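You operate a simulated robot arm through the tools that you are given. There is no shell and no other tool.

You run a simulated robot arm. Do the job below in one go: nothing can be reset, and whatever is moved stays where it is left.

TASK
Switch the monitor on, press the space bar and move the pen it names to hole three.
Fine: then press the teal button once and switch the monitor off again.

The check looks at the end state, three seconds after you hand in, the way a careful person would. Anything else that was tipped, shoved, dropped, spilled or broken makes it a failure.

THE ROBOT
A 6-joint arm with a two-finger parallel gripper, fixed in place. Base frame: the origin is at the foot of the arm, x ahead of it, y to its left, z up; the work surface is at about z = 763. Lengths are in mm, angles in rad, forces in N, time in s.
With the tool pointing down near the work surface it reaches from about 240 to 640 mm from the base axis. Its first joint turns from -1.152 to 1.152 rad. Payload 2.7 kg.
Tool frame: the origin (TCP) lies between the finger pads and is the grasp point; the fingertips stand 23 mm ahead of it; z points along the fingers, y is the line along which they close. The gripper opens to 94 mm. The fingers are 38 mm wide and 10 mm thick; the gripper's body (54 by 96 mm) begins 39 mm behind the TCP.
Orientation is that of the tool frame in the base frame, as [roll, pitch, yaw] about the fixed x, y, z axes, in that order (R = Rz(yaw) Ry(pitch) Rx(roll)). With the fingers straight down and closing along the base's y, the tool's x points along the base's -x, its y along +y and its z along -z.

THE INTERFACE
- The arm moves only by the tool send_rows. Its argument "moves" is a list of rows, each a list of 3 entries, a list of its own where there are three numbers: the shift along the tool's x, y, z in mm, then the turn, a rotation vector about the tool's x, y, z in rad, then the closure, from 0 (fully open) to 1 (shut). In form: [[[x, y, z], [rx, ry, rz], gripper], ...]. A call has 1 to 20 rows; each row shifts and turns the commanded pose from where the row before left it, along the tool's axes as they then stand. Rows are played at 5 a second. More than 50 mm and 0.15 rad between two rows, or a gripper value outside its range, and nothing of the call is played. A pose out of reach is approached as far as the arm can. The call stops where the force on the tool passes 40 N (or 10 N more than at its start, if that is more) or the arm is blocked; 0.2 s more then pass. Each finger travels about 45 mm/s and halts on what it meets, pressing with about 22 N; the grip force reading is that of the motor and also rises with nothing between the fingers. The clock runs only during rows and for 0.2 s after the last one: add rows that do not move to give the fingers time. It gives the time, the measured TCP pose, the force on the tool (base axes), the opening and the grip force at its end, in the units of the frame above (readings bear some noise), with the torque about the TCP (base axes, N m) and any sound that the robot's microphone picked up, and new pictures: "views" is both (left out), scene, wrist or none.
- Cameras (640 x 400 px; columns grow to the right, rows downward): "scene" is fixed at [62.7, -419.6, 1386.7]; the picture's right is [0.88, -0.47, 0.00], its down [-0.27, -0.51, -0.81] and it looks along [0.38, 0.72, -0.58] (base axes); focal length 341 px, centre (320, 200). "wrist" rides on the gripper at [87, 16, -75] in the tool frame; the picture's right is [-0.18, 0.98, 0.00], its down [-0.58, -0.11, -0.81] and it looks along [-0.79, -0.15, 0.59] (tool axes); focal length 243 px, centre (320, 200). There is no depth. A picture from a camera that has moved, and an enlarged one, comes with that camera's place and axes in the base frame and with its lens. The place of the scene camera against the robot may be out by one fixed shift of up to 18 mm in any direction.
- close_up(camera, box): a new picture of the part [left, top, right, bottom] of that camera's present view, enlarged. No time passes.
- close_job(): hands the job in; it is judged then, once.

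Nothing tells you positions but the pictures and the camera data. Unless the task says otherwise, let go and move clear before handing in.

The tools are called after "Emit:" as name(argument=value, ...) on one line, values as JSON. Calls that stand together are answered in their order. send_rows: Moves the arm, as the interface text tells. Its arguments: {"type":"object","properties":{"moves":{"type":"array","items":{"type":"array"}},"views":{"type":"string","enum":["both","scene","wrist","none"]}},"required":["moves"]} The other tools are called the same way: close_up (camera, box) takes an enlarged picture of a part of a camera's view; close_job () hands the job in.

At the start:

```text
time: 0.0
tcp_pos: [329.9, 135.4, 1123.9]
tcp_rot: [3.139, 0.002, -3.141]
ft_force: [-0.1, 0.0, -0.1]
ft_torque: [-0.04, -0.01, -0.01]
gripper_width: 94.0
finger_force: 0.1
```

scene: 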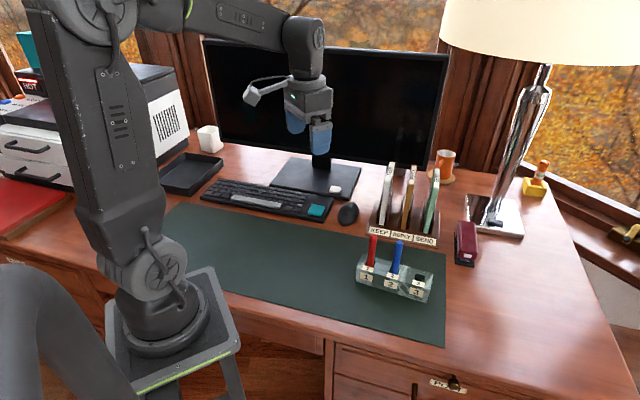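
wrist: 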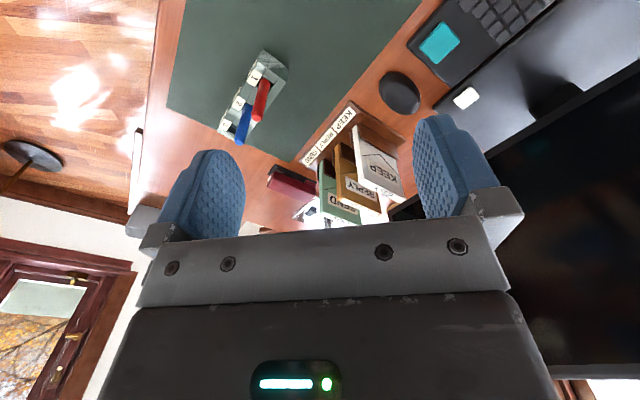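

I see a desk with a monitor, a keyboard, a pen block with a red and a blue pen, letter trays, a lamp and a printer. First I'll take enlarged pictures to find the monitor's switch, the space bar, the teal button and the holes.

Emit:
close_up(camera="scene", box=[340, 220, 450, 310])

Emit:
close_up(camera="scene", box=[190, 140, 370, 230])

Emit:
close_up(camera="scene", box=[0, 20, 230, 200])

Emit:
close_up(camera="scene", box=[190, 30, 460, 180])

Emit:
close_up(camera="scene", box=[360, 140, 560, 270])

```text
4.44 times, centred on (395, 265) of scene
camera zoom: at [62.7, -419.6, 1386.7], right [0.88, -0.47, 0.0], down [-0.27, -0.51, -0.81], along [0.38, 0.72, -0.58], focal length 1514 px, centre (-13, -89)
```

zoom: 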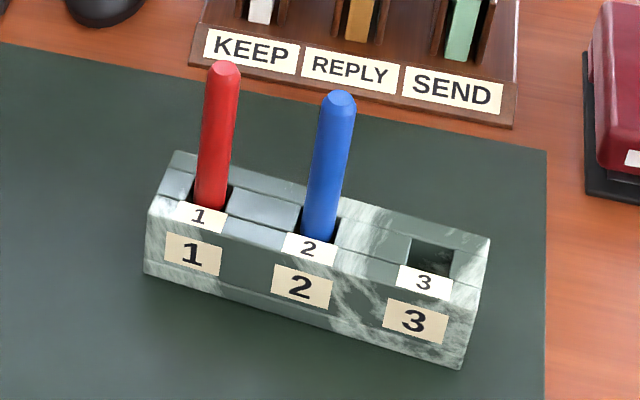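

```text
3.56 times, centred on (280, 185) of scene
camera zoom: at [62.7, -419.6, 1386.7], right [0.88, -0.47, 0.0], down [-0.27, -0.51, -0.81], along [0.38, 0.72, -0.58], focal length 1211 px, centre (462, 253)
```

zoom: 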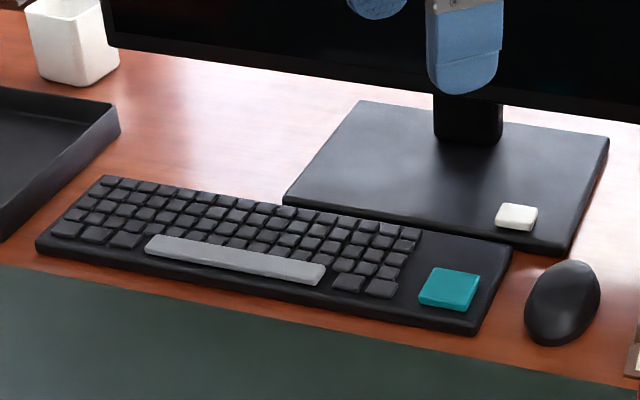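

```text
2.22 times, centred on (115, 110) of scene
camera zoom: at [62.7, -419.6, 1386.7], right [0.88, -0.47, 0.0], down [-0.27, -0.51, -0.81], along [0.38, 0.72, -0.58], focal length 757 px, centre (776, 400)
```

zoom: 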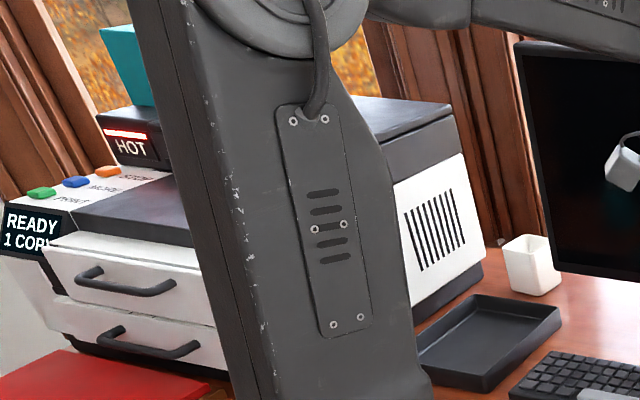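

```text
2.37 times, centred on (325, 105) of scene
camera zoom: at [62.7, -419.6, 1386.7], right [0.88, -0.47, 0.0], down [-0.27, -0.51, -0.81], along [0.38, 0.72, -0.58], focal length 807 px, centre (308, 425)
```

zoom: 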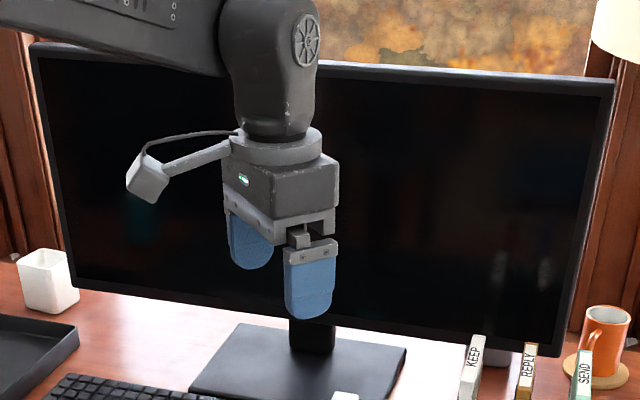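

```text
3.08 times, centred on (460, 205) of scene
camera zoom: at [62.7, -419.6, 1386.7], right [0.88, -0.47, 0.0], down [-0.27, -0.51, -0.81], along [0.38, 0.72, -0.58], focal length 1048 px, centre (-111, 185)
```

zoom: 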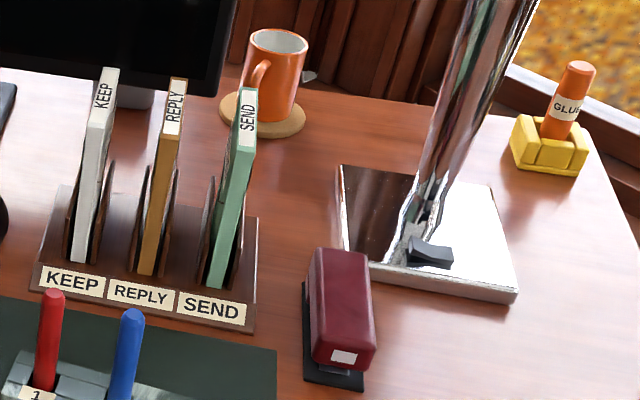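

The keyboard has a grey space bar and a teal square button, and a small white button sits on the monitor's foot. I'll look at these in the wrist view too, so I can fix positions without the scene camera's offset.

Emit:
close_up(camera="wrist", box=[370, 0, 640, 170])

Emit:
close_up(camera="wrist", box=[200, 30, 360, 170])

Emit:
close_up(camera="scene", box=[285, 150, 375, 230])

```text
2.35 times, centred on (505, 85) of wrist
camera zoom: at [242.1, 151.4, 1198.0], right [0.18, 0.98, 0.0], down [0.58, -0.11, 0.81], along [0.79, -0.15, -0.59], focal length 571 px, centre (-115, 471)
```

zoom: 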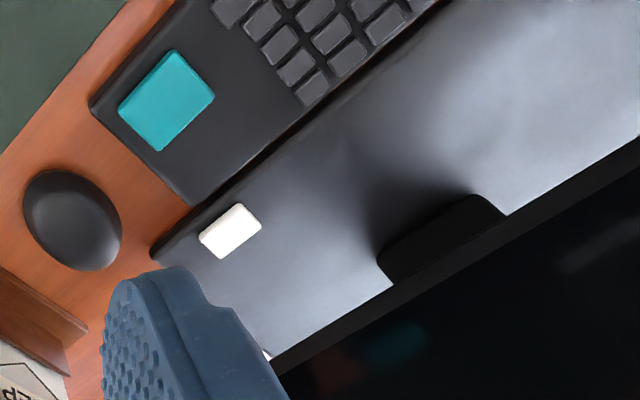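

```text
2.86 times, centred on (280, 100) of wrist
camera zoom: at [242.1, 151.4, 1198.0], right [0.18, 0.98, 0.0], down [0.58, -0.11, 0.81], along [0.79, -0.15, -0.59], focal length 693 px, centre (434, 486)
```

zoom: 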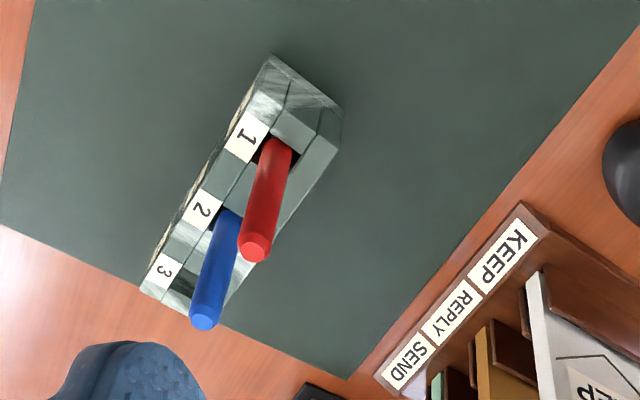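

```text
5.00 times, centred on (330, 190) of scene
camera zoom: at [62.7, -419.6, 1386.7], right [0.88, -0.47, 0.0], down [-0.27, -0.51, -0.81], along [0.38, 0.72, -0.58], focal length 1703 px, centre (270, 250)
```

zoom: 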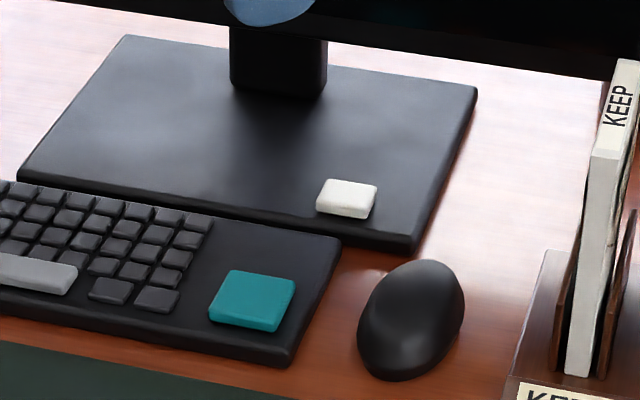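

The teal key comes out at about (431, 302), the white monitor button at about (535, 370) and the space bar at about (292, 422). All are turned about 41° from the base x axis. I'll close the fingers, turn the tool to face the monitor, and move in above its button.

Emit:
send_rows(moves=[[[0, 0, 0], [0, 0, -0.15], 0.3], [[0, 0, 0], [0, 0, -0.15], 0.6], [[0, 0, 0], [0, 0, -0.15], 1], [[0, 0, 0], [0, 0, -0.15], 1], [[-32.4, 9.7, 18], [0, 0, 0], 1], [[-32.4, 9.7, 18], [0, 0, 0], 1], [[-32.4, 9.7, 18], [0, 0, 0], 1], [[-32.4, 9.7, 18], [0, 0, 0], 1], [[-32.4, 9.7, 18], [0, 0, 0], 1], [[-32.4, 9.7, 18], [0, 0, 0], 1], [[0, 0, 0], [0, 0, 0], 1]])

```text
time: 2.4
tcp_pos: [456.7, 294.2, 1015.3]
tcp_rot: [-3.141, 0.001, -2.54]
ft_force: [0.5, -0.3, -0.3]
ft_torque: [0.0, 0.01, 0.0]
gripper_width: 0.0
finger_force: 21.4
camera wrist: at [376.0, 257.8, 1090.7], right [-0.4, 0.91, 0.0], down [0.54, 0.24, 0.81], along [0.74, 0.33, -0.59], focal length 243 px, centre (320, 200)
```

scene: 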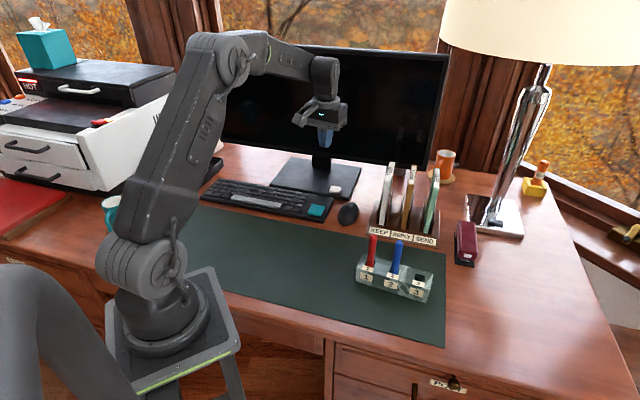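
wrist: 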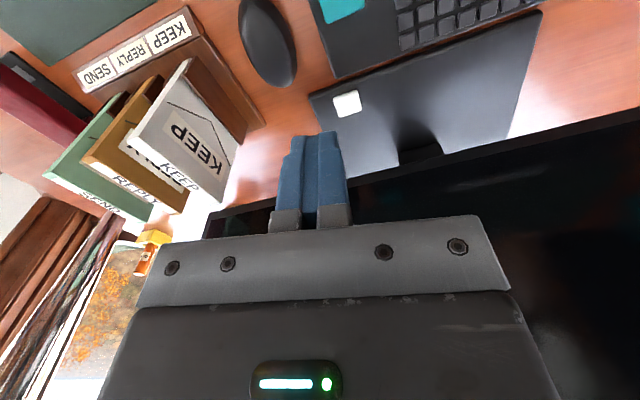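

The white button again comes out near (535, 370) at z of about 785. I'll enlarge it before going lower.

Emit:
close_up(camera="wrist", box=[300, 60, 420, 135])

Emit:
close_up(camera="scene", box=[200, 150, 360, 240])

```text
5.33 times, centred on (360, 98) of wrist
camera zoom: at [376.0, 257.8, 1090.7], right [-0.4, 0.91, 0.0], down [0.54, 0.24, 0.81], along [0.74, 0.33, -0.59], focal length 1294 px, centre (107, 747)
```

zoom: 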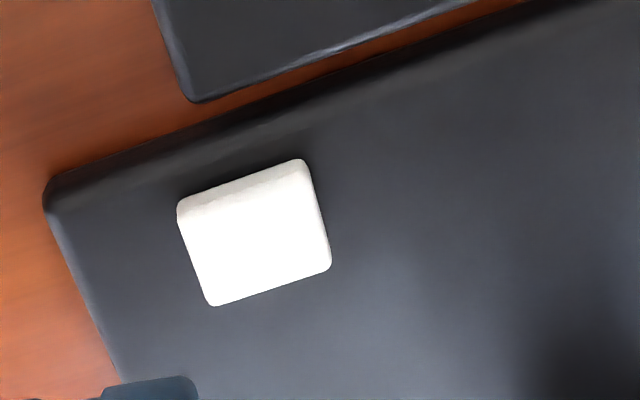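

```text
4.00 times, centred on (280, 195) of scene
camera zoom: at [62.7, -419.6, 1386.7], right [0.88, -0.47, 0.0], down [-0.27, -0.51, -0.81], along [0.38, 0.72, -0.58], focal length 1362 px, centre (480, 220)
```

zoom: 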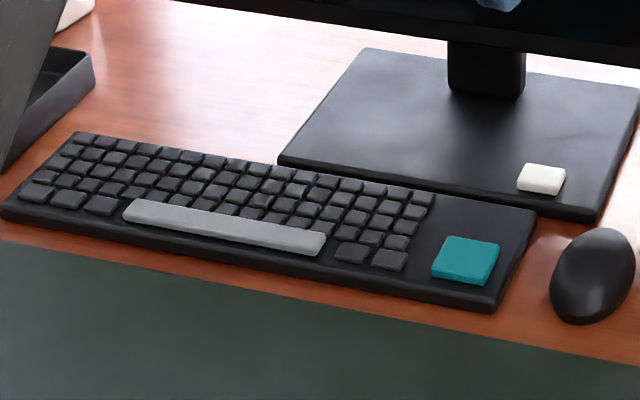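

The button is a raised square about 30 mm wide, centred near (537, 372), just beyond the vertical reach. I'll tilt the tool slightly outward and hover about 30 mm above it.

Emit:
send_rows(moves=[[[0, 0, 0], [0, -0.1, 0], 1], [[0, 0, 0], [0, -0.1, 0], 1], [[-11.4, 3.1, 32.5], [0, 0, 0], 1], [[-11.4, 3.1, 32.5], [0, 0, 0], 1], [[-11.4, 3.1, 32.5], [0, 0, 0], 1], [[-11.4, 3.1, 32.5], [0, 0, 0], 1], [[-11.4, 3.1, 32.5], [0, 0, 0], 1], [[-11.2, 3.2, 32.7], [0, 0, 0], 1], [[0, 0, 0], [0, 0, 0], 1]])

```text
time: 4.4
tcp_pos: [533.8, 370.0, 835.6]
tcp_rot: [-3.141, 0.203, -2.541]
ft_force: [-0.2, 0.2, -0.4]
ft_torque: [0.02, -0.03, 0.03]
gripper_width: 0.0
finger_force: 21.8
camera wrist: at [442.1, 325.5, 892.9], right [-0.41, 0.91, 0.04], down [0.4, 0.14, 0.91], along [0.82, 0.38, -0.42], focal length 243 px, centre (320, 200)
```

scene: 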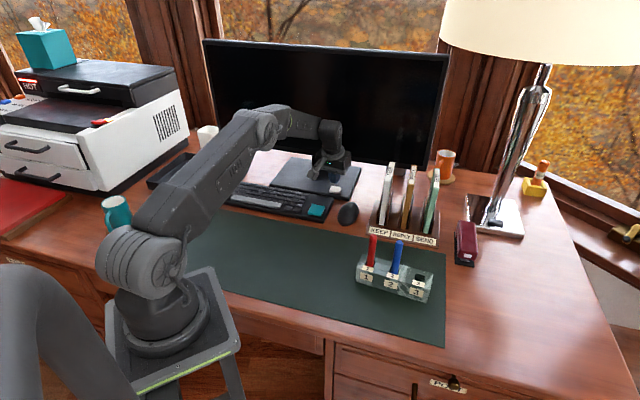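
wrist: 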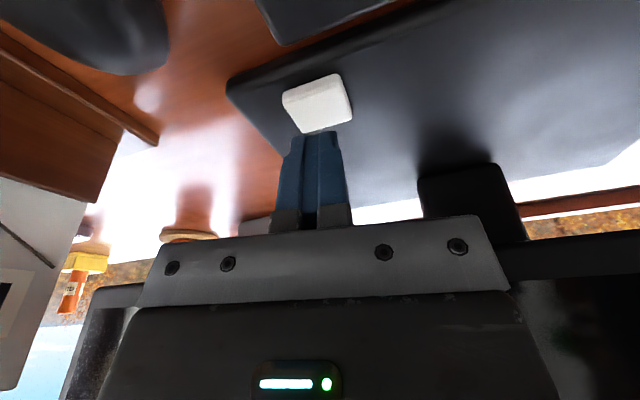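

The arm reaches. I'll check the fingertip's alignment over the button with an enlarged view.

Emit:
close_up(camera="wrist", box=[240, 50, 400, 150])

Emit:
close_up(camera="scene", box=[290, 140, 380, 210])

```text
4.00 times, centred on (320, 100) of wrist
camera zoom: at [442.1, 325.5, 892.9], right [-0.41, 0.91, 0.04], down [0.4, 0.14, 0.91], along [0.82, 0.38, -0.42], focal length 970 px, centre (320, 600)
```

zoom: 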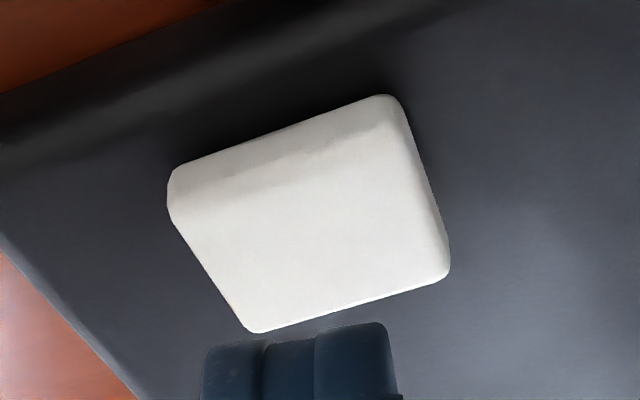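

```text
5.71 times, centred on (335, 175) of scene
camera zoom: at [62.7, -419.6, 1386.7], right [0.88, -0.47, 0.0], down [-0.27, -0.51, -0.81], along [0.38, 0.72, -0.58], focal length 1946 px, centre (234, 343)
```

zoom: 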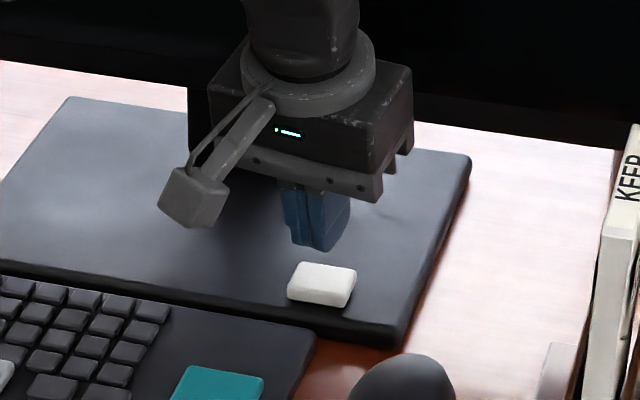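

The fingertip is directly above the button's centre at (538, 373). I'll go straight down and stop just above it.

Emit:
send_rows(moves=[[[1.2, 0, 5.9], [0, 0, 0], 1], [[1.2, 0, 5.9], [0, 0, 0], 1], [[1.2, 0, 5.9], [0, 0, 0], 1], [[0.8, 0, 3.9], [0, 0, 0], 1]])

```text
time: 5.4
tcp_pos: [534.1, 369.6, 816.0]
tcp_rot: [-3.141, 0.203, -2.541]
ft_force: [-0.3, -0.1, 0.7]
ft_torque: [-0.01, 0.0, -0.02]
gripper_width: 0.0
finger_force: 22.5
camera wrist: at [441.6, 325.6, 871.8], right [-0.41, 0.91, 0.04], down [0.4, 0.14, 0.91], along [0.82, 0.38, -0.42], focal length 243 px, centre (320, 200)
```

scene: 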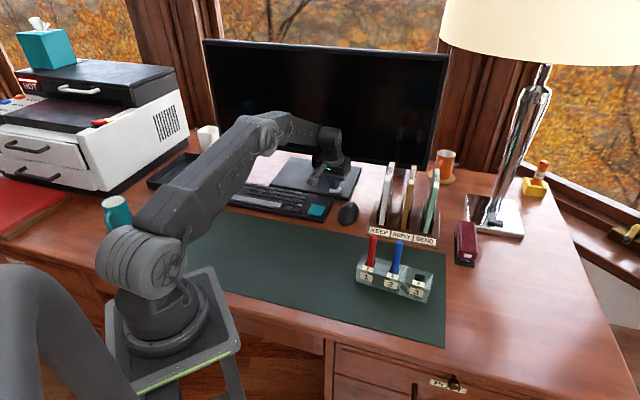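
wrist: 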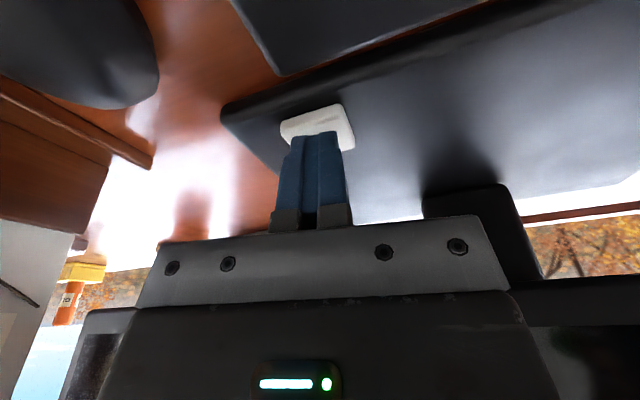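

The tip is a few millimetres above the button. I'll press in small steps and watch the force.

Emit:
send_rows(moves=[[[0.6, 0, 2.95], [0, 0, 0], 1], [[0.4, 0, 1.95], [0, 0, 0], 1], [[0.4, 0, 1.95], [0, 0, 0], 1]], views="wrist")

```text
time: 6.2
tcp_pos: [535.2, 368.8, 809.1]
tcp_rot: [-3.14, 0.202, -2.542]
ft_force: [-0.4, -1.0, 1.8]
ft_torque: [-0.03, 0.02, -0.01]
gripper_width: 0.0
finger_force: 22.5
heard: click
camera wrist: at [442.0, 325.5, 865.0], right [-0.41, 0.91, 0.04], down [0.4, 0.14, 0.91], along [0.82, 0.38, -0.42], focal length 243 px, centre (320, 200)
```

wrist: 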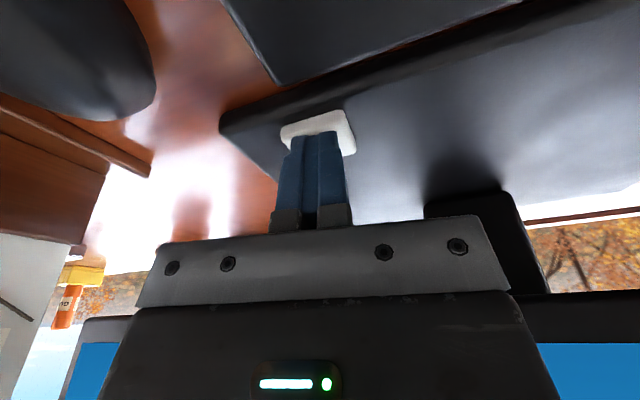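

I heard a click and the screen turned blue, so the monitor is on. I'll rise straight up and look at the screen.

Emit:
send_rows(moves=[[[-2, 0, -9.8], [0, 0, 0], 1], [[-6, 0, -29.4], [0, 0, 0], 1], [[-6, 0, -29.4], [0, 0, 0], 1], [[-6, 0, -29.4], [0, 0, 0], 1], [[20, 0, -25], [0, 0, 0], 1]], views="scene")

Emit:
close_up(camera="scene", box=[190, 30, 460, 220])

```text
time: 7.4
tcp_pos: [511.8, 354.9, 928.5]
tcp_rot: [3.141, 0.2, -2.541]
ft_force: [-0.1, 0.4, -1.0]
ft_torque: [-0.01, -0.02, 0.02]
gripper_width: 0.0
finger_force: 22.4
```

scene: 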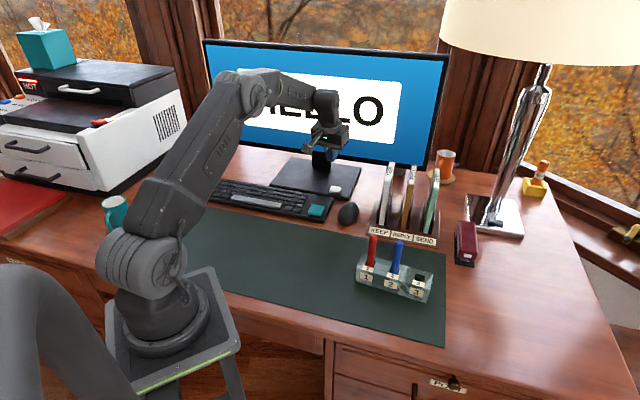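

```text
2.11 times, centred on (325, 125) of scene
camera zoom: at [62.7, -419.6, 1386.7], right [0.88, -0.47, 0.0], down [-0.27, -0.51, -0.81], along [0.38, 0.72, -0.58], focal length 717 px, centre (310, 358)
```

zoom: 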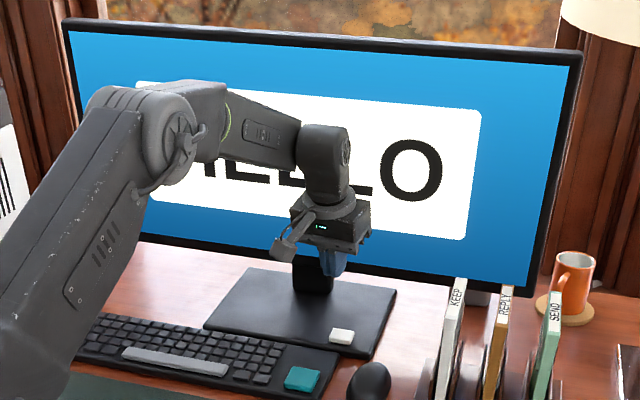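

The screen says HELLO. Next is the space bar: I'll straighten the tool, move above it at about (292, 422), and turn the fingers so their width lies along the bar.

Emit:
send_rows(moves=[[[0, 0, 0], [0, 0.1, 0], 1], [[0, 0, 0], [0, 0.1, 0], 1], [[23.9, 29.9, 0], [0, 0, 0], 1], [[23.9, 29.9, 0], [0, 0, 0], 1], [[23.9, 29.9, 0], [0, 0, 0], 1], [[23.9, 29.9, 0], [0, 0, 0], 1], [[23.9, 29.9, 0], [0, 0, 0], 1], [[23.9, 29.9, 0], [0, 0, 0], 1], [[0, 0, 0], [0, 0, 0], 1]])

Emit:
close_up(camera="wrist", box=[160, 0, 480, 200])

```text
time: 9.4
tcp_pos: [293.5, 422.4, 929.0]
tcp_rot: [-3.14, 0.002, -2.541]
ft_force: [0.0, -0.7, -0.8]
ft_torque: [-0.01, -0.03, 0.02]
gripper_width: 0.0
finger_force: 22.2
camera wrist: at [212.5, 386.3, 1003.8], right [-0.4, 0.92, 0.0], down [0.54, 0.24, 0.81], along [0.74, 0.33, -0.59], focal length 243 px, centre (320, 200)
```

scene: 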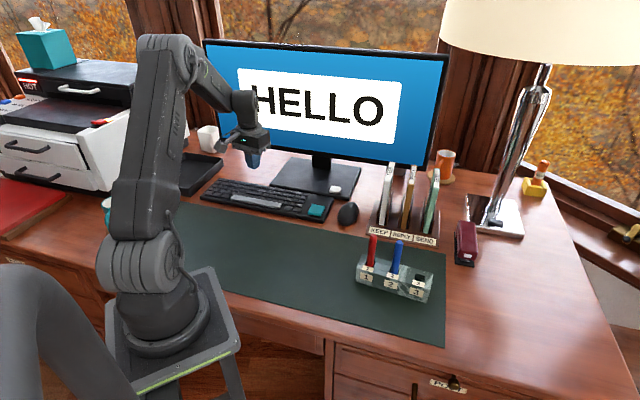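
wrist: 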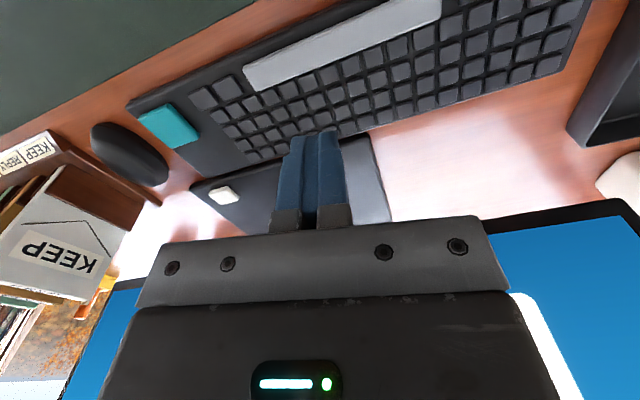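

```text
2.00 times, centred on (320, 100) of wrist
camera zoom: at [212.5, 386.3, 1003.8], right [-0.4, 0.92, 0.0], down [0.54, 0.24, 0.81], along [0.74, 0.33, -0.59], focal length 485 px, centre (320, 400)
```

zoom: 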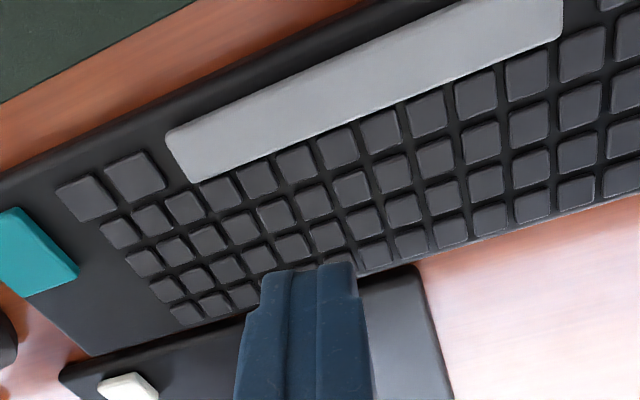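

The bar is about 22 × 160 mm, centred near (285, 432), with its long axis at about 135°. I'll go to 85 mm above it and turn the tool by 1.75 rad.

Emit:
send_rows(moves=[[[0.7, 6.5, 30], [0, 0, 0], 1], [[0.7, 6.5, 30], [0, 0, 0], 1], [[0, 0, 0], [0, 0, -0.146], 1], [[0, 0, 0], [0, 0, -0.146], 1], [[0, 0, 0], [0, 0, -0.146], 1], [[0, 0, 0], [0, 0, -0.146], 1], [[0, 0, 0], [0, 0, -0.146], 1], [[0, 0, 0], [0, 0, -0.146], 1], [[0, 0, 0], [0, 0, -0.146], 1], [[0, 0, 0], [0, 0, -0.146], 1], [[0, 0, 0], [0, 0, -0.146], 1], [[0, 0, 0], [0, 0, -0.146], 1], [[0, 0, 0], [0, 0, -0.146], 1], [[0, 0, 0], [0, 0, -0.146], 1], [[0, 0, 0], [0, 0, 0], 1]])

Emit:
close_up(camera="wrist", box=[160, 0, 480, 200])

```text
time: 12.6
tcp_pos: [285.2, 432.8, 868.1]
tcp_rot: [-3.139, -0.002, -0.786]
ft_force: [-0.4, 0.3, 0.5]
ft_torque: [-0.04, 0.0, 0.01]
gripper_width: 0.2
finger_force: 21.7
camera wrist: at [334.3, 359.2, 944.0], right [-0.83, -0.56, 0.0], down [-0.34, 0.49, 0.81], along [-0.45, 0.67, -0.59], focal length 243 px, centre (320, 200)
```

scene: 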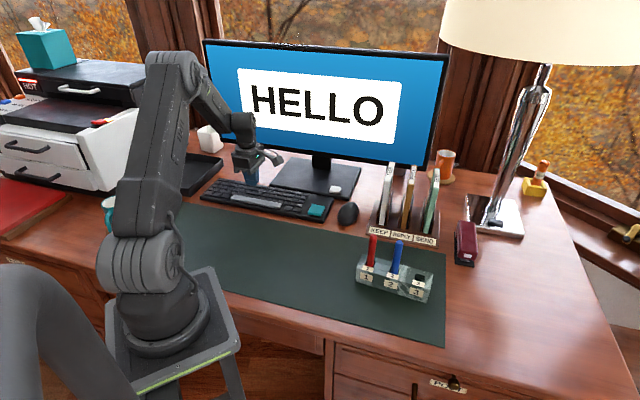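
wrist: 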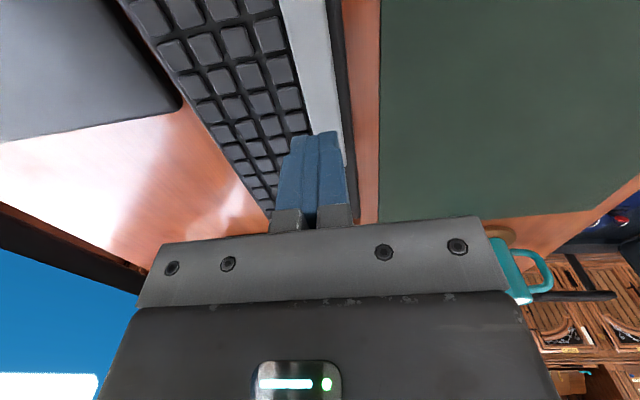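

```text
2.00 times, centred on (320, 100) of wrist
camera zoom: at [334.3, 359.2, 944.0], right [-0.83, -0.56, 0.0], down [-0.34, 0.49, 0.81], along [-0.45, 0.67, -0.59], focal length 485 px, centre (320, 400)
```

zoom: 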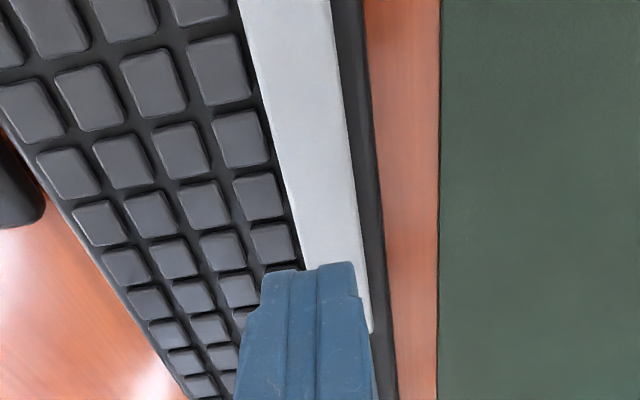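

The tip is centred over the bar, and its top is at z of about 785. I'll shift 2.5 mm toward the front edge to stay clear of the other keys, then go down.

Emit:
send_rows(moves=[[[0, 2.5, 14], [0, 0, 0], 1], [[0, 0, 14], [0, 0, 0], 1], [[0, 0, 12], [0, 0, 0], 1], [[0, 0, 8], [0, 0, 0], 1], [[0, 0, 4], [0, 0, 0], 1]])

Emit:
close_up(camera="scene", box=[200, 140, 340, 225])

```text
time: 13.8
tcp_pos: [284.2, 430.4, 817.3]
tcp_rot: [-3.14, -0.001, -0.786]
ft_force: [0.0, 0.1, -0.7]
ft_torque: [0.01, -0.01, 0.01]
gripper_width: 0.0
finger_force: 22.2
camera wrist: at [332.3, 357.2, 891.9], right [-0.83, -0.56, 0.0], down [-0.33, 0.49, 0.81], along [-0.45, 0.67, -0.59], focal length 243 px, centre (320, 200)
```

scene: 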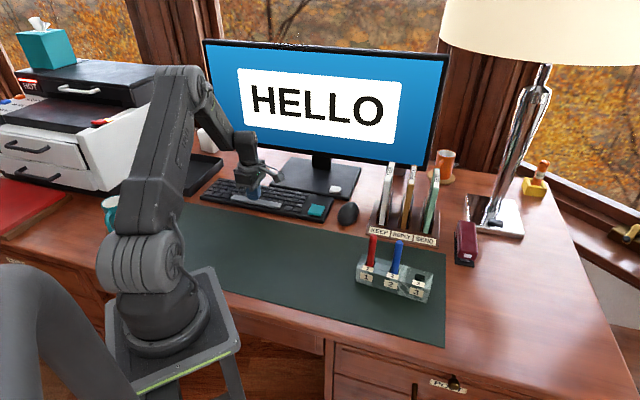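
wrist: 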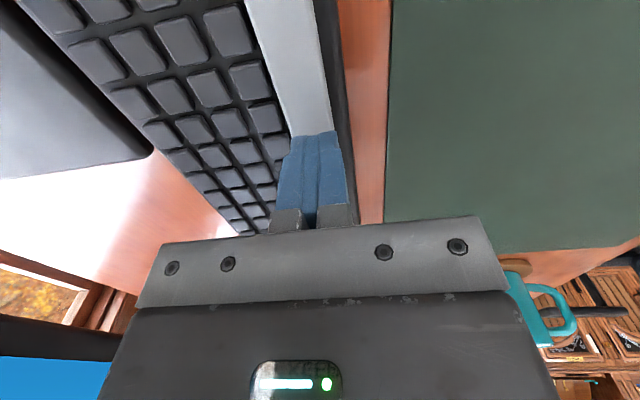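

```text
4.57 times, centred on (270, 182) of scene
camera zoom: at [62.7, -419.6, 1386.7], right [0.88, -0.47, 0.0], down [-0.27, -0.51, -0.81], along [0.38, 0.72, -0.58], focal length 1557 px, centre (549, 280)
```

zoom: 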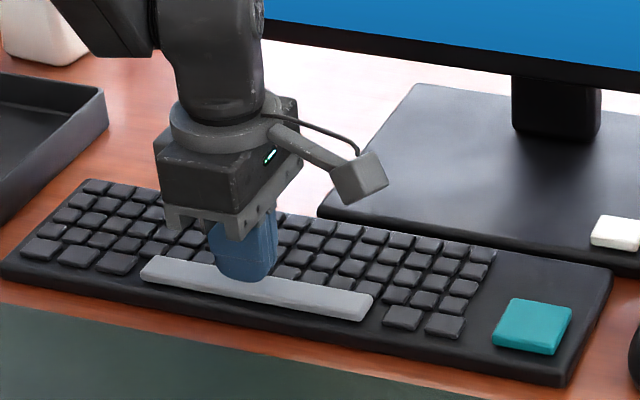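

The tip is about 9 mm above the bar. I'll press gently in small steps.

Emit:
send_rows(moves=[[[0, 0, 4], [0, 0, 0], 1], [[0, 0, 2], [0, 0, 0], 1], [[0, 0, 2], [0, 0, 0], 1], [[0, 0, 1.5], [0, 0, 0], 1]], views="scene")

```text
time: 14.8
tcp_pos: [283.2, 431.0, 808.1]
tcp_rot: [-3.141, 0.0, -0.788]
ft_force: [0.3, 0.4, -0.8]
ft_torque: [-0.01, 0.0, -0.01]
gripper_width: 0.1
finger_force: 21.8
```

scene: 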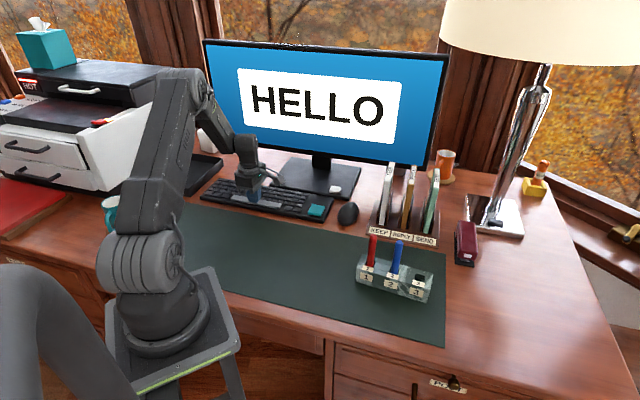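

There is no contact yet, with the tip at about z 785. I'll continue in 1–1.5 mm steps.

Emit:
send_rows(moves=[[[0, 0, 1.5], [0, 0, 0], 1], [[0, 0, 1.5], [0, 0, 0], 1]], views="scene")

```text
time: 15.4
tcp_pos: [283.7, 431.8, 803.7]
tcp_rot: [-3.141, 0.001, -0.789]
ft_force: [0.5, -0.2, 1.9]
ft_torque: [0.01, 0.0, 0.02]
gripper_width: 0.0
finger_force: 21.7
heard: click
```

scene: 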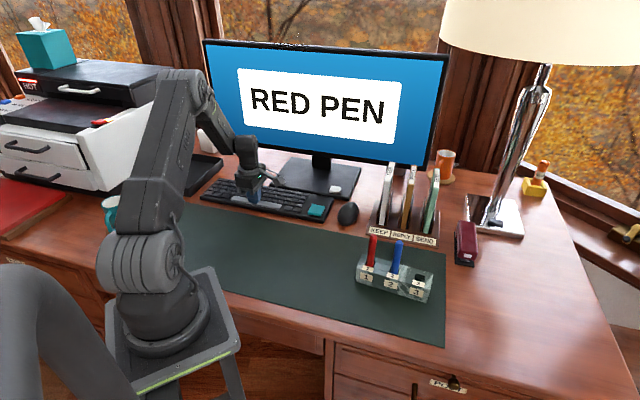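

The screen now reads RED PEN. I'll rise off the space bar and move over to the pen block, keeping this orientation since the finger width already lies along the hole row. The fingers will half open on the way.

Emit:
send_rows(moves=[[[0, 0, -10], [0, 0, 0], 1], [[0, 0, -45], [0, 0, 0], 1], [[0, 0, -48], [0, 0, 0], 1], [[0, 0, -48], [0, 0, 0], 1], [[0, 0, -48], [0, 0, 0], 1], [[44.4, 15.2, 0], [0, 0, 0], 0.9], [[44.4, 15.2, 0], [0, 0, 0], 0.7], [[44.4, 15.2, 0], [0, 0, 0], 0.45], [[44.4, 15.2, 0], [0, 0, 0], 0.45], [[44.4, 15.2, 0], [0, 0, 0], 0.45], [[44.4, 15.2, 0], [0, 0, 0], 0.45], [[44.4, 15.2, 0], [0, 0, 0], 0.45], [[44.4, 15.2, 0], [0, 0, 0], 0.45], [[44.4, 15.2, 0], [0, 0, 0], 0.45], [[44.4, 15.2, 0], [0, 0, 0], 0.45], [[44.4, 15.2, 0], [0, 0, 0], 0.45], [[44.4, 15.2, 0], [0, 0, 0], 0.45], [[0, 0, 0], [0, 0, 0], 0.45]])

Emit:
close_up(camera="wrist", box=[220, 0, 420, 200])

Emit:
close_up(camera="scene", box=[190, 140, 370, 230])

```text
time: 19.2
tcp_pos: [531.5, -76.1, 1003.4]
tcp_rot: [-3.139, 0.002, -0.788]
ft_force: [-0.5, -0.2, 0.0]
ft_torque: [0.01, -0.01, -0.01]
gripper_width: 51.8
finger_force: 0.1
camera wrist: at [578.8, -149.6, 1078.3], right [-0.83, -0.56, 0.0], down [-0.33, 0.49, 0.81], along [-0.45, 0.67, -0.59], focal length 243 px, centre (320, 200)
```

scene: 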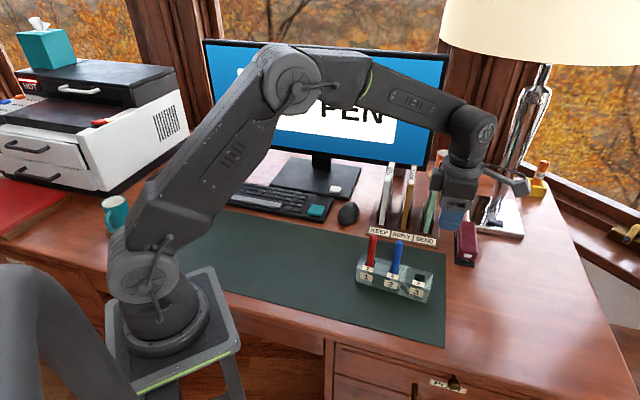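
wrist: 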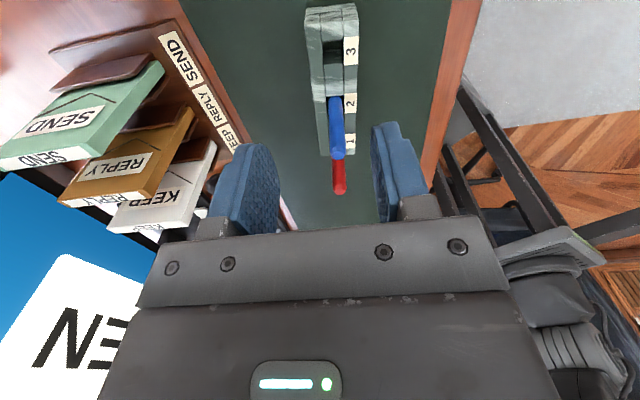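

```text
2.00 times, centred on (320, 100) of wrist
camera zoom: at [578.8, -149.6, 1078.3], right [-0.83, -0.56, 0.0], down [-0.33, 0.49, 0.81], along [-0.45, 0.67, -0.59], focal length 485 px, centre (320, 400)
```

zoom: 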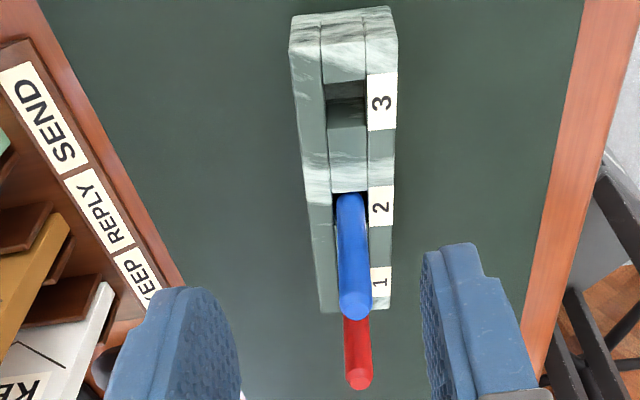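

```text
3.56 times, centred on (280, 185) of scene
camera zoom: at [62.7, -419.7, 1386.7], right [0.88, -0.47, 0.0], down [-0.27, -0.51, -0.81], along [0.38, 0.72, -0.58], focal length 1211 px, centre (462, 253)
```

zoom: 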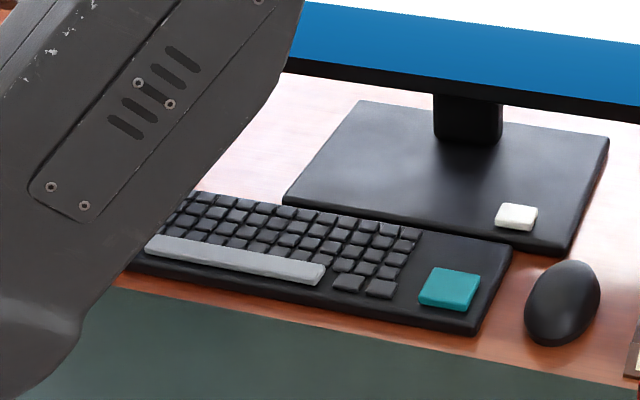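

I make the block's row about -50° from base x, with the labels spaced about 58 mm apart. I'll enlarge the block to see the hole's exact edges.

Emit:
close_up(camera="wrist", box=[300, 0, 364, 80])

Emit:
close_up(camera="wrist", box=[290, 80, 390, 205])

Emit:
close_up(camera="scene", box=[350, 225, 440, 305])

```text
5.00 times, centred on (332, 40) of wrist
camera zoom: at [578.8, -149.6, 1078.3], right [-0.83, -0.56, 0.0], down [-0.33, 0.49, 0.81], along [-0.45, 0.67, -0.59], focal length 1213 px, centre (260, 1000)
```

zoom: 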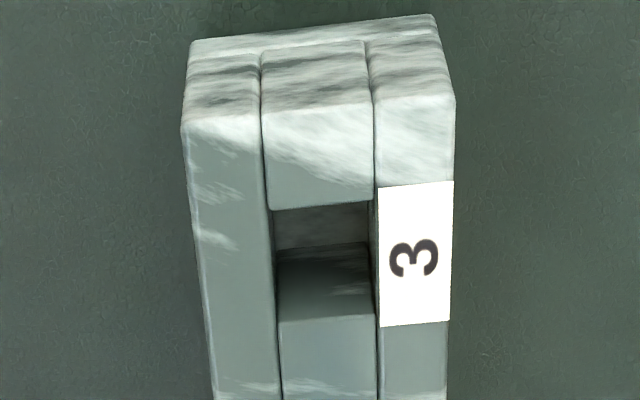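

```text
3.20 times, centred on (340, 142) of wrist
camera zoom: at [578.8, -149.6, 1078.3], right [-0.83, -0.56, 0.0], down [-0.33, 0.49, 0.81], along [-0.45, 0.67, -0.59], focal length 776 px, centre (256, 384)
```

zoom: 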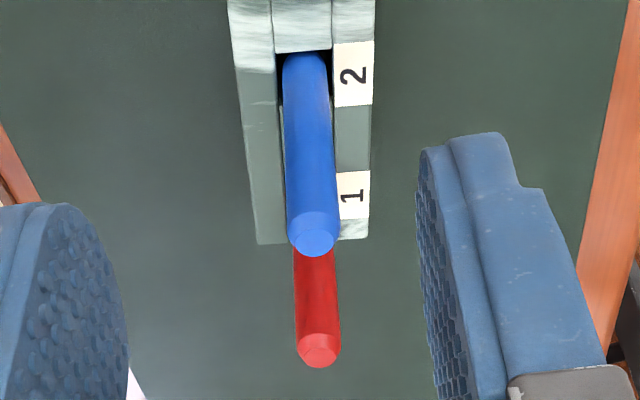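

```text
5.00 times, centred on (395, 265) of scene
camera zoom: at [62.7, -419.7, 1386.7], right [0.88, -0.47, 0.0], down [-0.27, -0.51, -0.81], along [0.38, 0.72, -0.58], focal length 1703 px, centre (-55, -125)
```

zoom: 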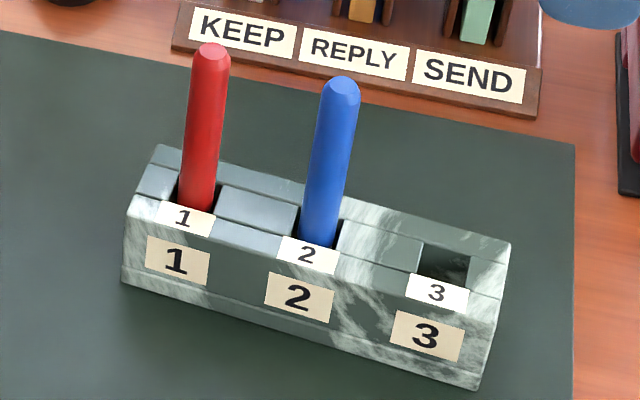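

Hole 3 is about 20 mm square, centred near (505, -66), with its top at z 812 and its floor near 778. The red pen is 16 mm across, stands at about (430, 24) and tops out near z 896. I'll align the tool with the row and move above the red pen.

Emit:
send_rows(moves=[[[0, 0, 0], [0, 0, 0.087], 0.45], [[-47.3, 4.6, 0], [0, 0, 0], 0.45], [[-47.3, 4.6, 0], [0, 0, 0], 0.45], [[-47.3, 4.5, 0], [0, 0, 0], 0.45], [[0, 0, 30], [0, 0, 0], 0.45], [[0, 0, 0], [0, 0, 0], 0.45]])

Emit:
close_up(camera="wrist", box=[240, 0, 400, 230])

Emit:
close_up(camera="scene", box=[340, 190, 440, 305])

```text
time: 20.6
tcp_pos: [426.8, 25.6, 971.1]
tcp_rot: [3.141, 0.0, -0.874]
ft_force: [0.1, -0.4, -0.3]
ft_torque: [-0.02, -0.03, -0.02]
gripper_width: 51.6
finger_force: 0.1
camera wrist: at [469.5, -53.0, 1046.9], right [-0.87, -0.49, 0.0], down [-0.29, 0.52, 0.81], along [-0.39, 0.7, -0.59], focal length 243 px, centre (320, 200)
```

scene: 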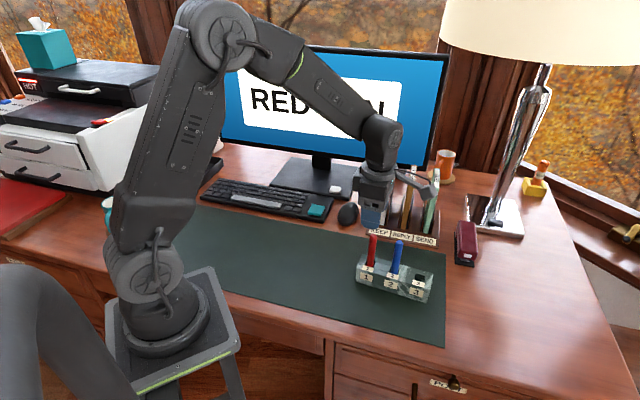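
wrist: 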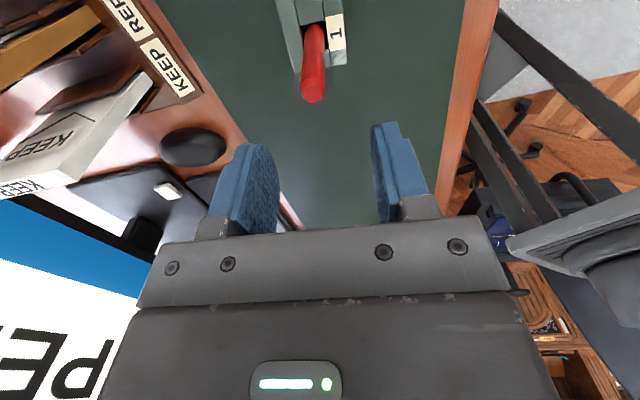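

```text
1.74 times, centred on (320, 115) of wrist
camera zoom: at [469.5, -53.0, 1046.9], right [-0.87, -0.49, 0.0], down [-0.29, 0.52, 0.81], along [-0.39, 0.7, -0.59], focal length 422 px, centre (320, 348)
```

zoom: 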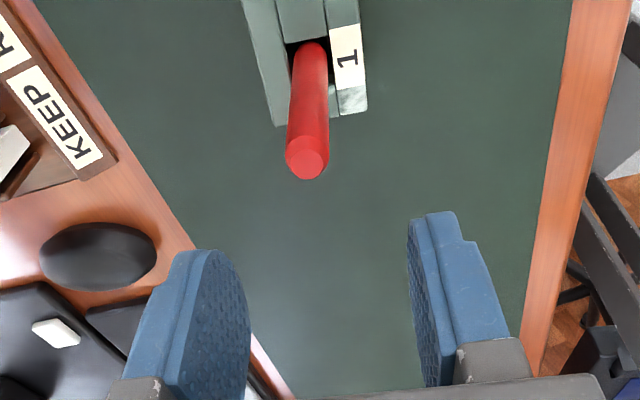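

```text
3.48 times, centred on (390, 248) of scene
camera zoom: at [62.7, -419.6, 1386.7], right [0.88, -0.47, 0.0], down [-0.27, -0.51, -0.81], along [0.38, 0.72, -0.58], focal length 1185 px, centre (76, 35)
```

zoom: 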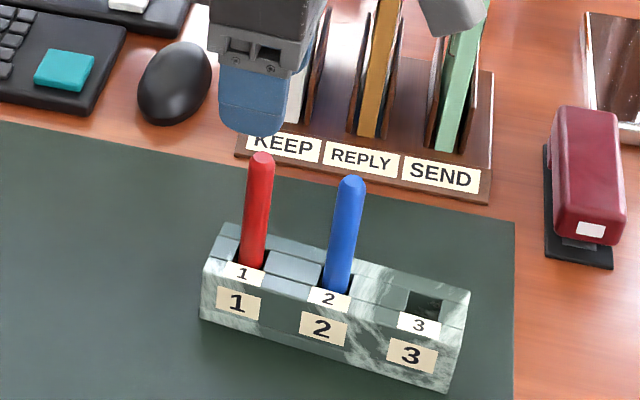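

The pen is slightly off the tool axis. I'll enlarge it to measure the offset precisely before going down.

Emit:
close_up(camera="wrist", box=[272, 10, 352, 110])

```text
4.00 times, centred on (312, 60) of wrist
camera zoom: at [469.5, -53.0, 1046.9], right [-0.87, -0.49, 0.0], down [-0.29, 0.52, 0.81], along [-0.39, 0.7, -0.59], focal length 970 px, centre (352, 760)
```

zoom: 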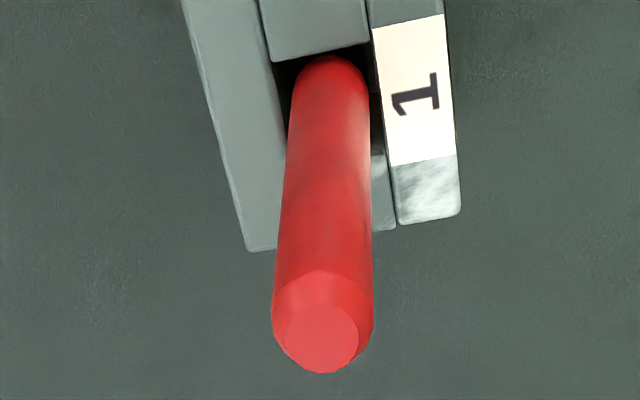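

The pen stands upright at tool offset (+2, -4.6) mm. I'll correct for that and go down part of the way, then check again.

Emit:
send_rows(moves=[[[2, -4.6, 0], [0, 0, 0], 0.45], [[0, 0, 20], [0, 0, 0], 0.45], [[0, 0, 15], [0, 0, 0], 0.45], [[0, 0, 0], [0, 0, 0], 0.45]], views="wrist")

Emit:
close_up(camera="wrist", box=[270, 30, 370, 155])

```text
time: 21.6
tcp_pos: [432.5, 25.6, 938.0]
tcp_rot: [-3.141, 0.0, -0.875]
ft_force: [0.5, -0.4, 0.0]
ft_torque: [-0.01, 0.02, 0.02]
gripper_width: 51.8
finger_force: 0.0
camera wrist: at [474.5, -51.8, 1013.0], right [-0.87, -0.49, 0.0], down [-0.29, 0.52, 0.81], along [-0.39, 0.7, -0.59], focal length 243 px, centre (320, 200)
```

wrist: 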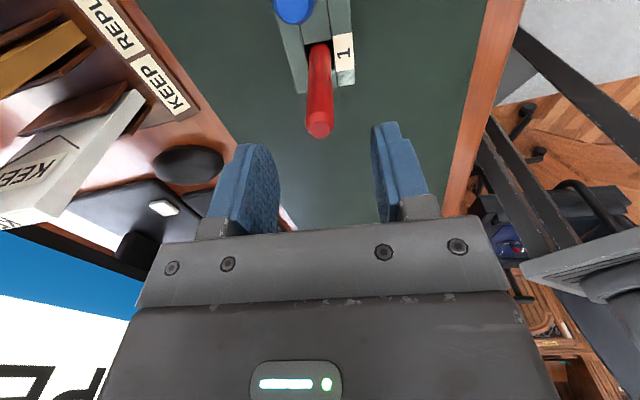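

```text
3.20 times, centred on (320, 92) of wrist
camera zoom: at [474.5, -51.8, 1013.0], right [-0.87, -0.49, 0.0], down [-0.29, 0.52, 0.81], along [-0.39, 0.7, -0.59], focal length 776 px, centre (320, 544)
```

zoom: 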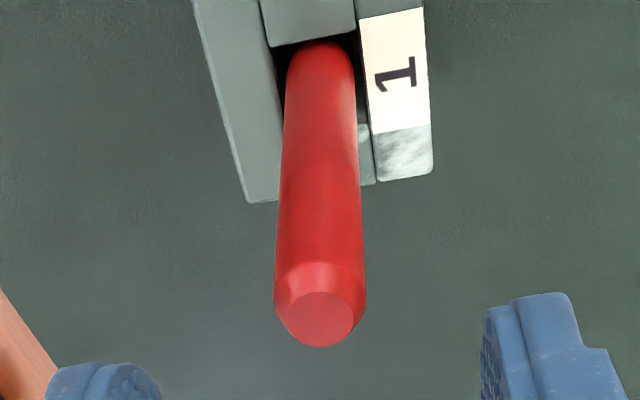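

The pen now sits on the tool's axis. I'll go down to the grasp height (TCP z of about 870, tips 35 mm above the block) and close the fingers.

Emit:
send_rows(moves=[[[0, 0, 25], [0, 0, 0], 0.45], [[0, 0, 25], [0, 0, 0], 0.45], [[0, 0, 18], [0, 0, 0], 0.45], [[0, 0, 0], [0, 0, 0], 0.45]])

Emit:
close_up(camera="scene", box=[340, 190, 440, 305])

```text
time: 22.6
tcp_pos: [433.8, 24.6, 871.0]
tcp_rot: [-3.139, 0.0, -0.874]
ft_force: [-0.1, -0.2, 0.1]
ft_torque: [0.02, 0.0, -0.01]
gripper_width: 51.6
finger_force: 0.0
camera wrist: at [475.4, -52.1, 945.3], right [-0.87, -0.49, 0.0], down [-0.29, 0.52, 0.81], along [-0.39, 0.7, -0.59], focal length 243 px, centre (320, 200)
```

scene: 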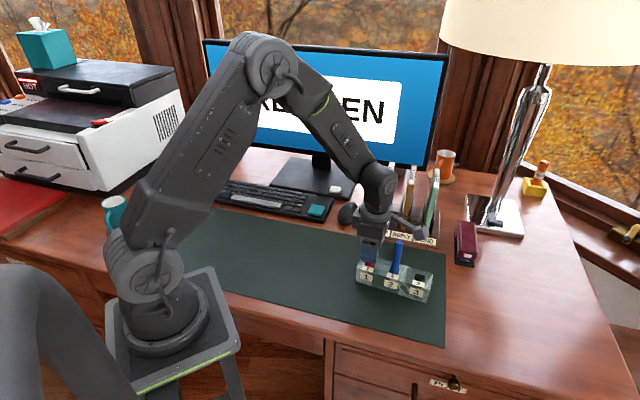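
wrist: 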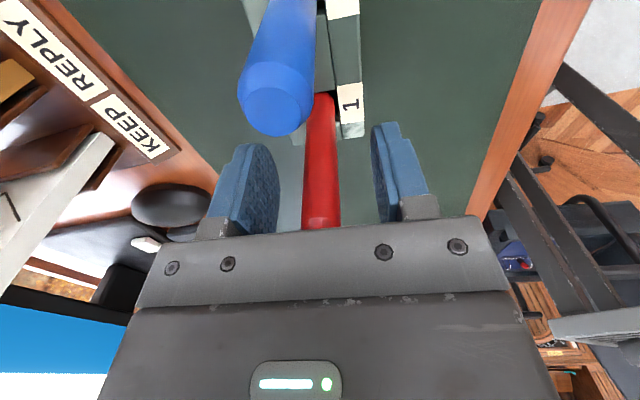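

```text
3.48 times, centred on (390, 248) of scene
camera zoom: at [62.7, -419.6, 1386.7], right [0.88, -0.47, 0.0], down [-0.27, -0.51, -0.81], along [0.38, 0.72, -0.58], focal length 1185 px, centre (76, 35)
```

zoom: 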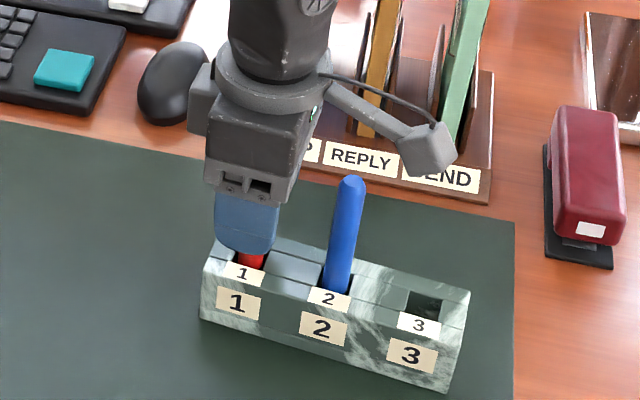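

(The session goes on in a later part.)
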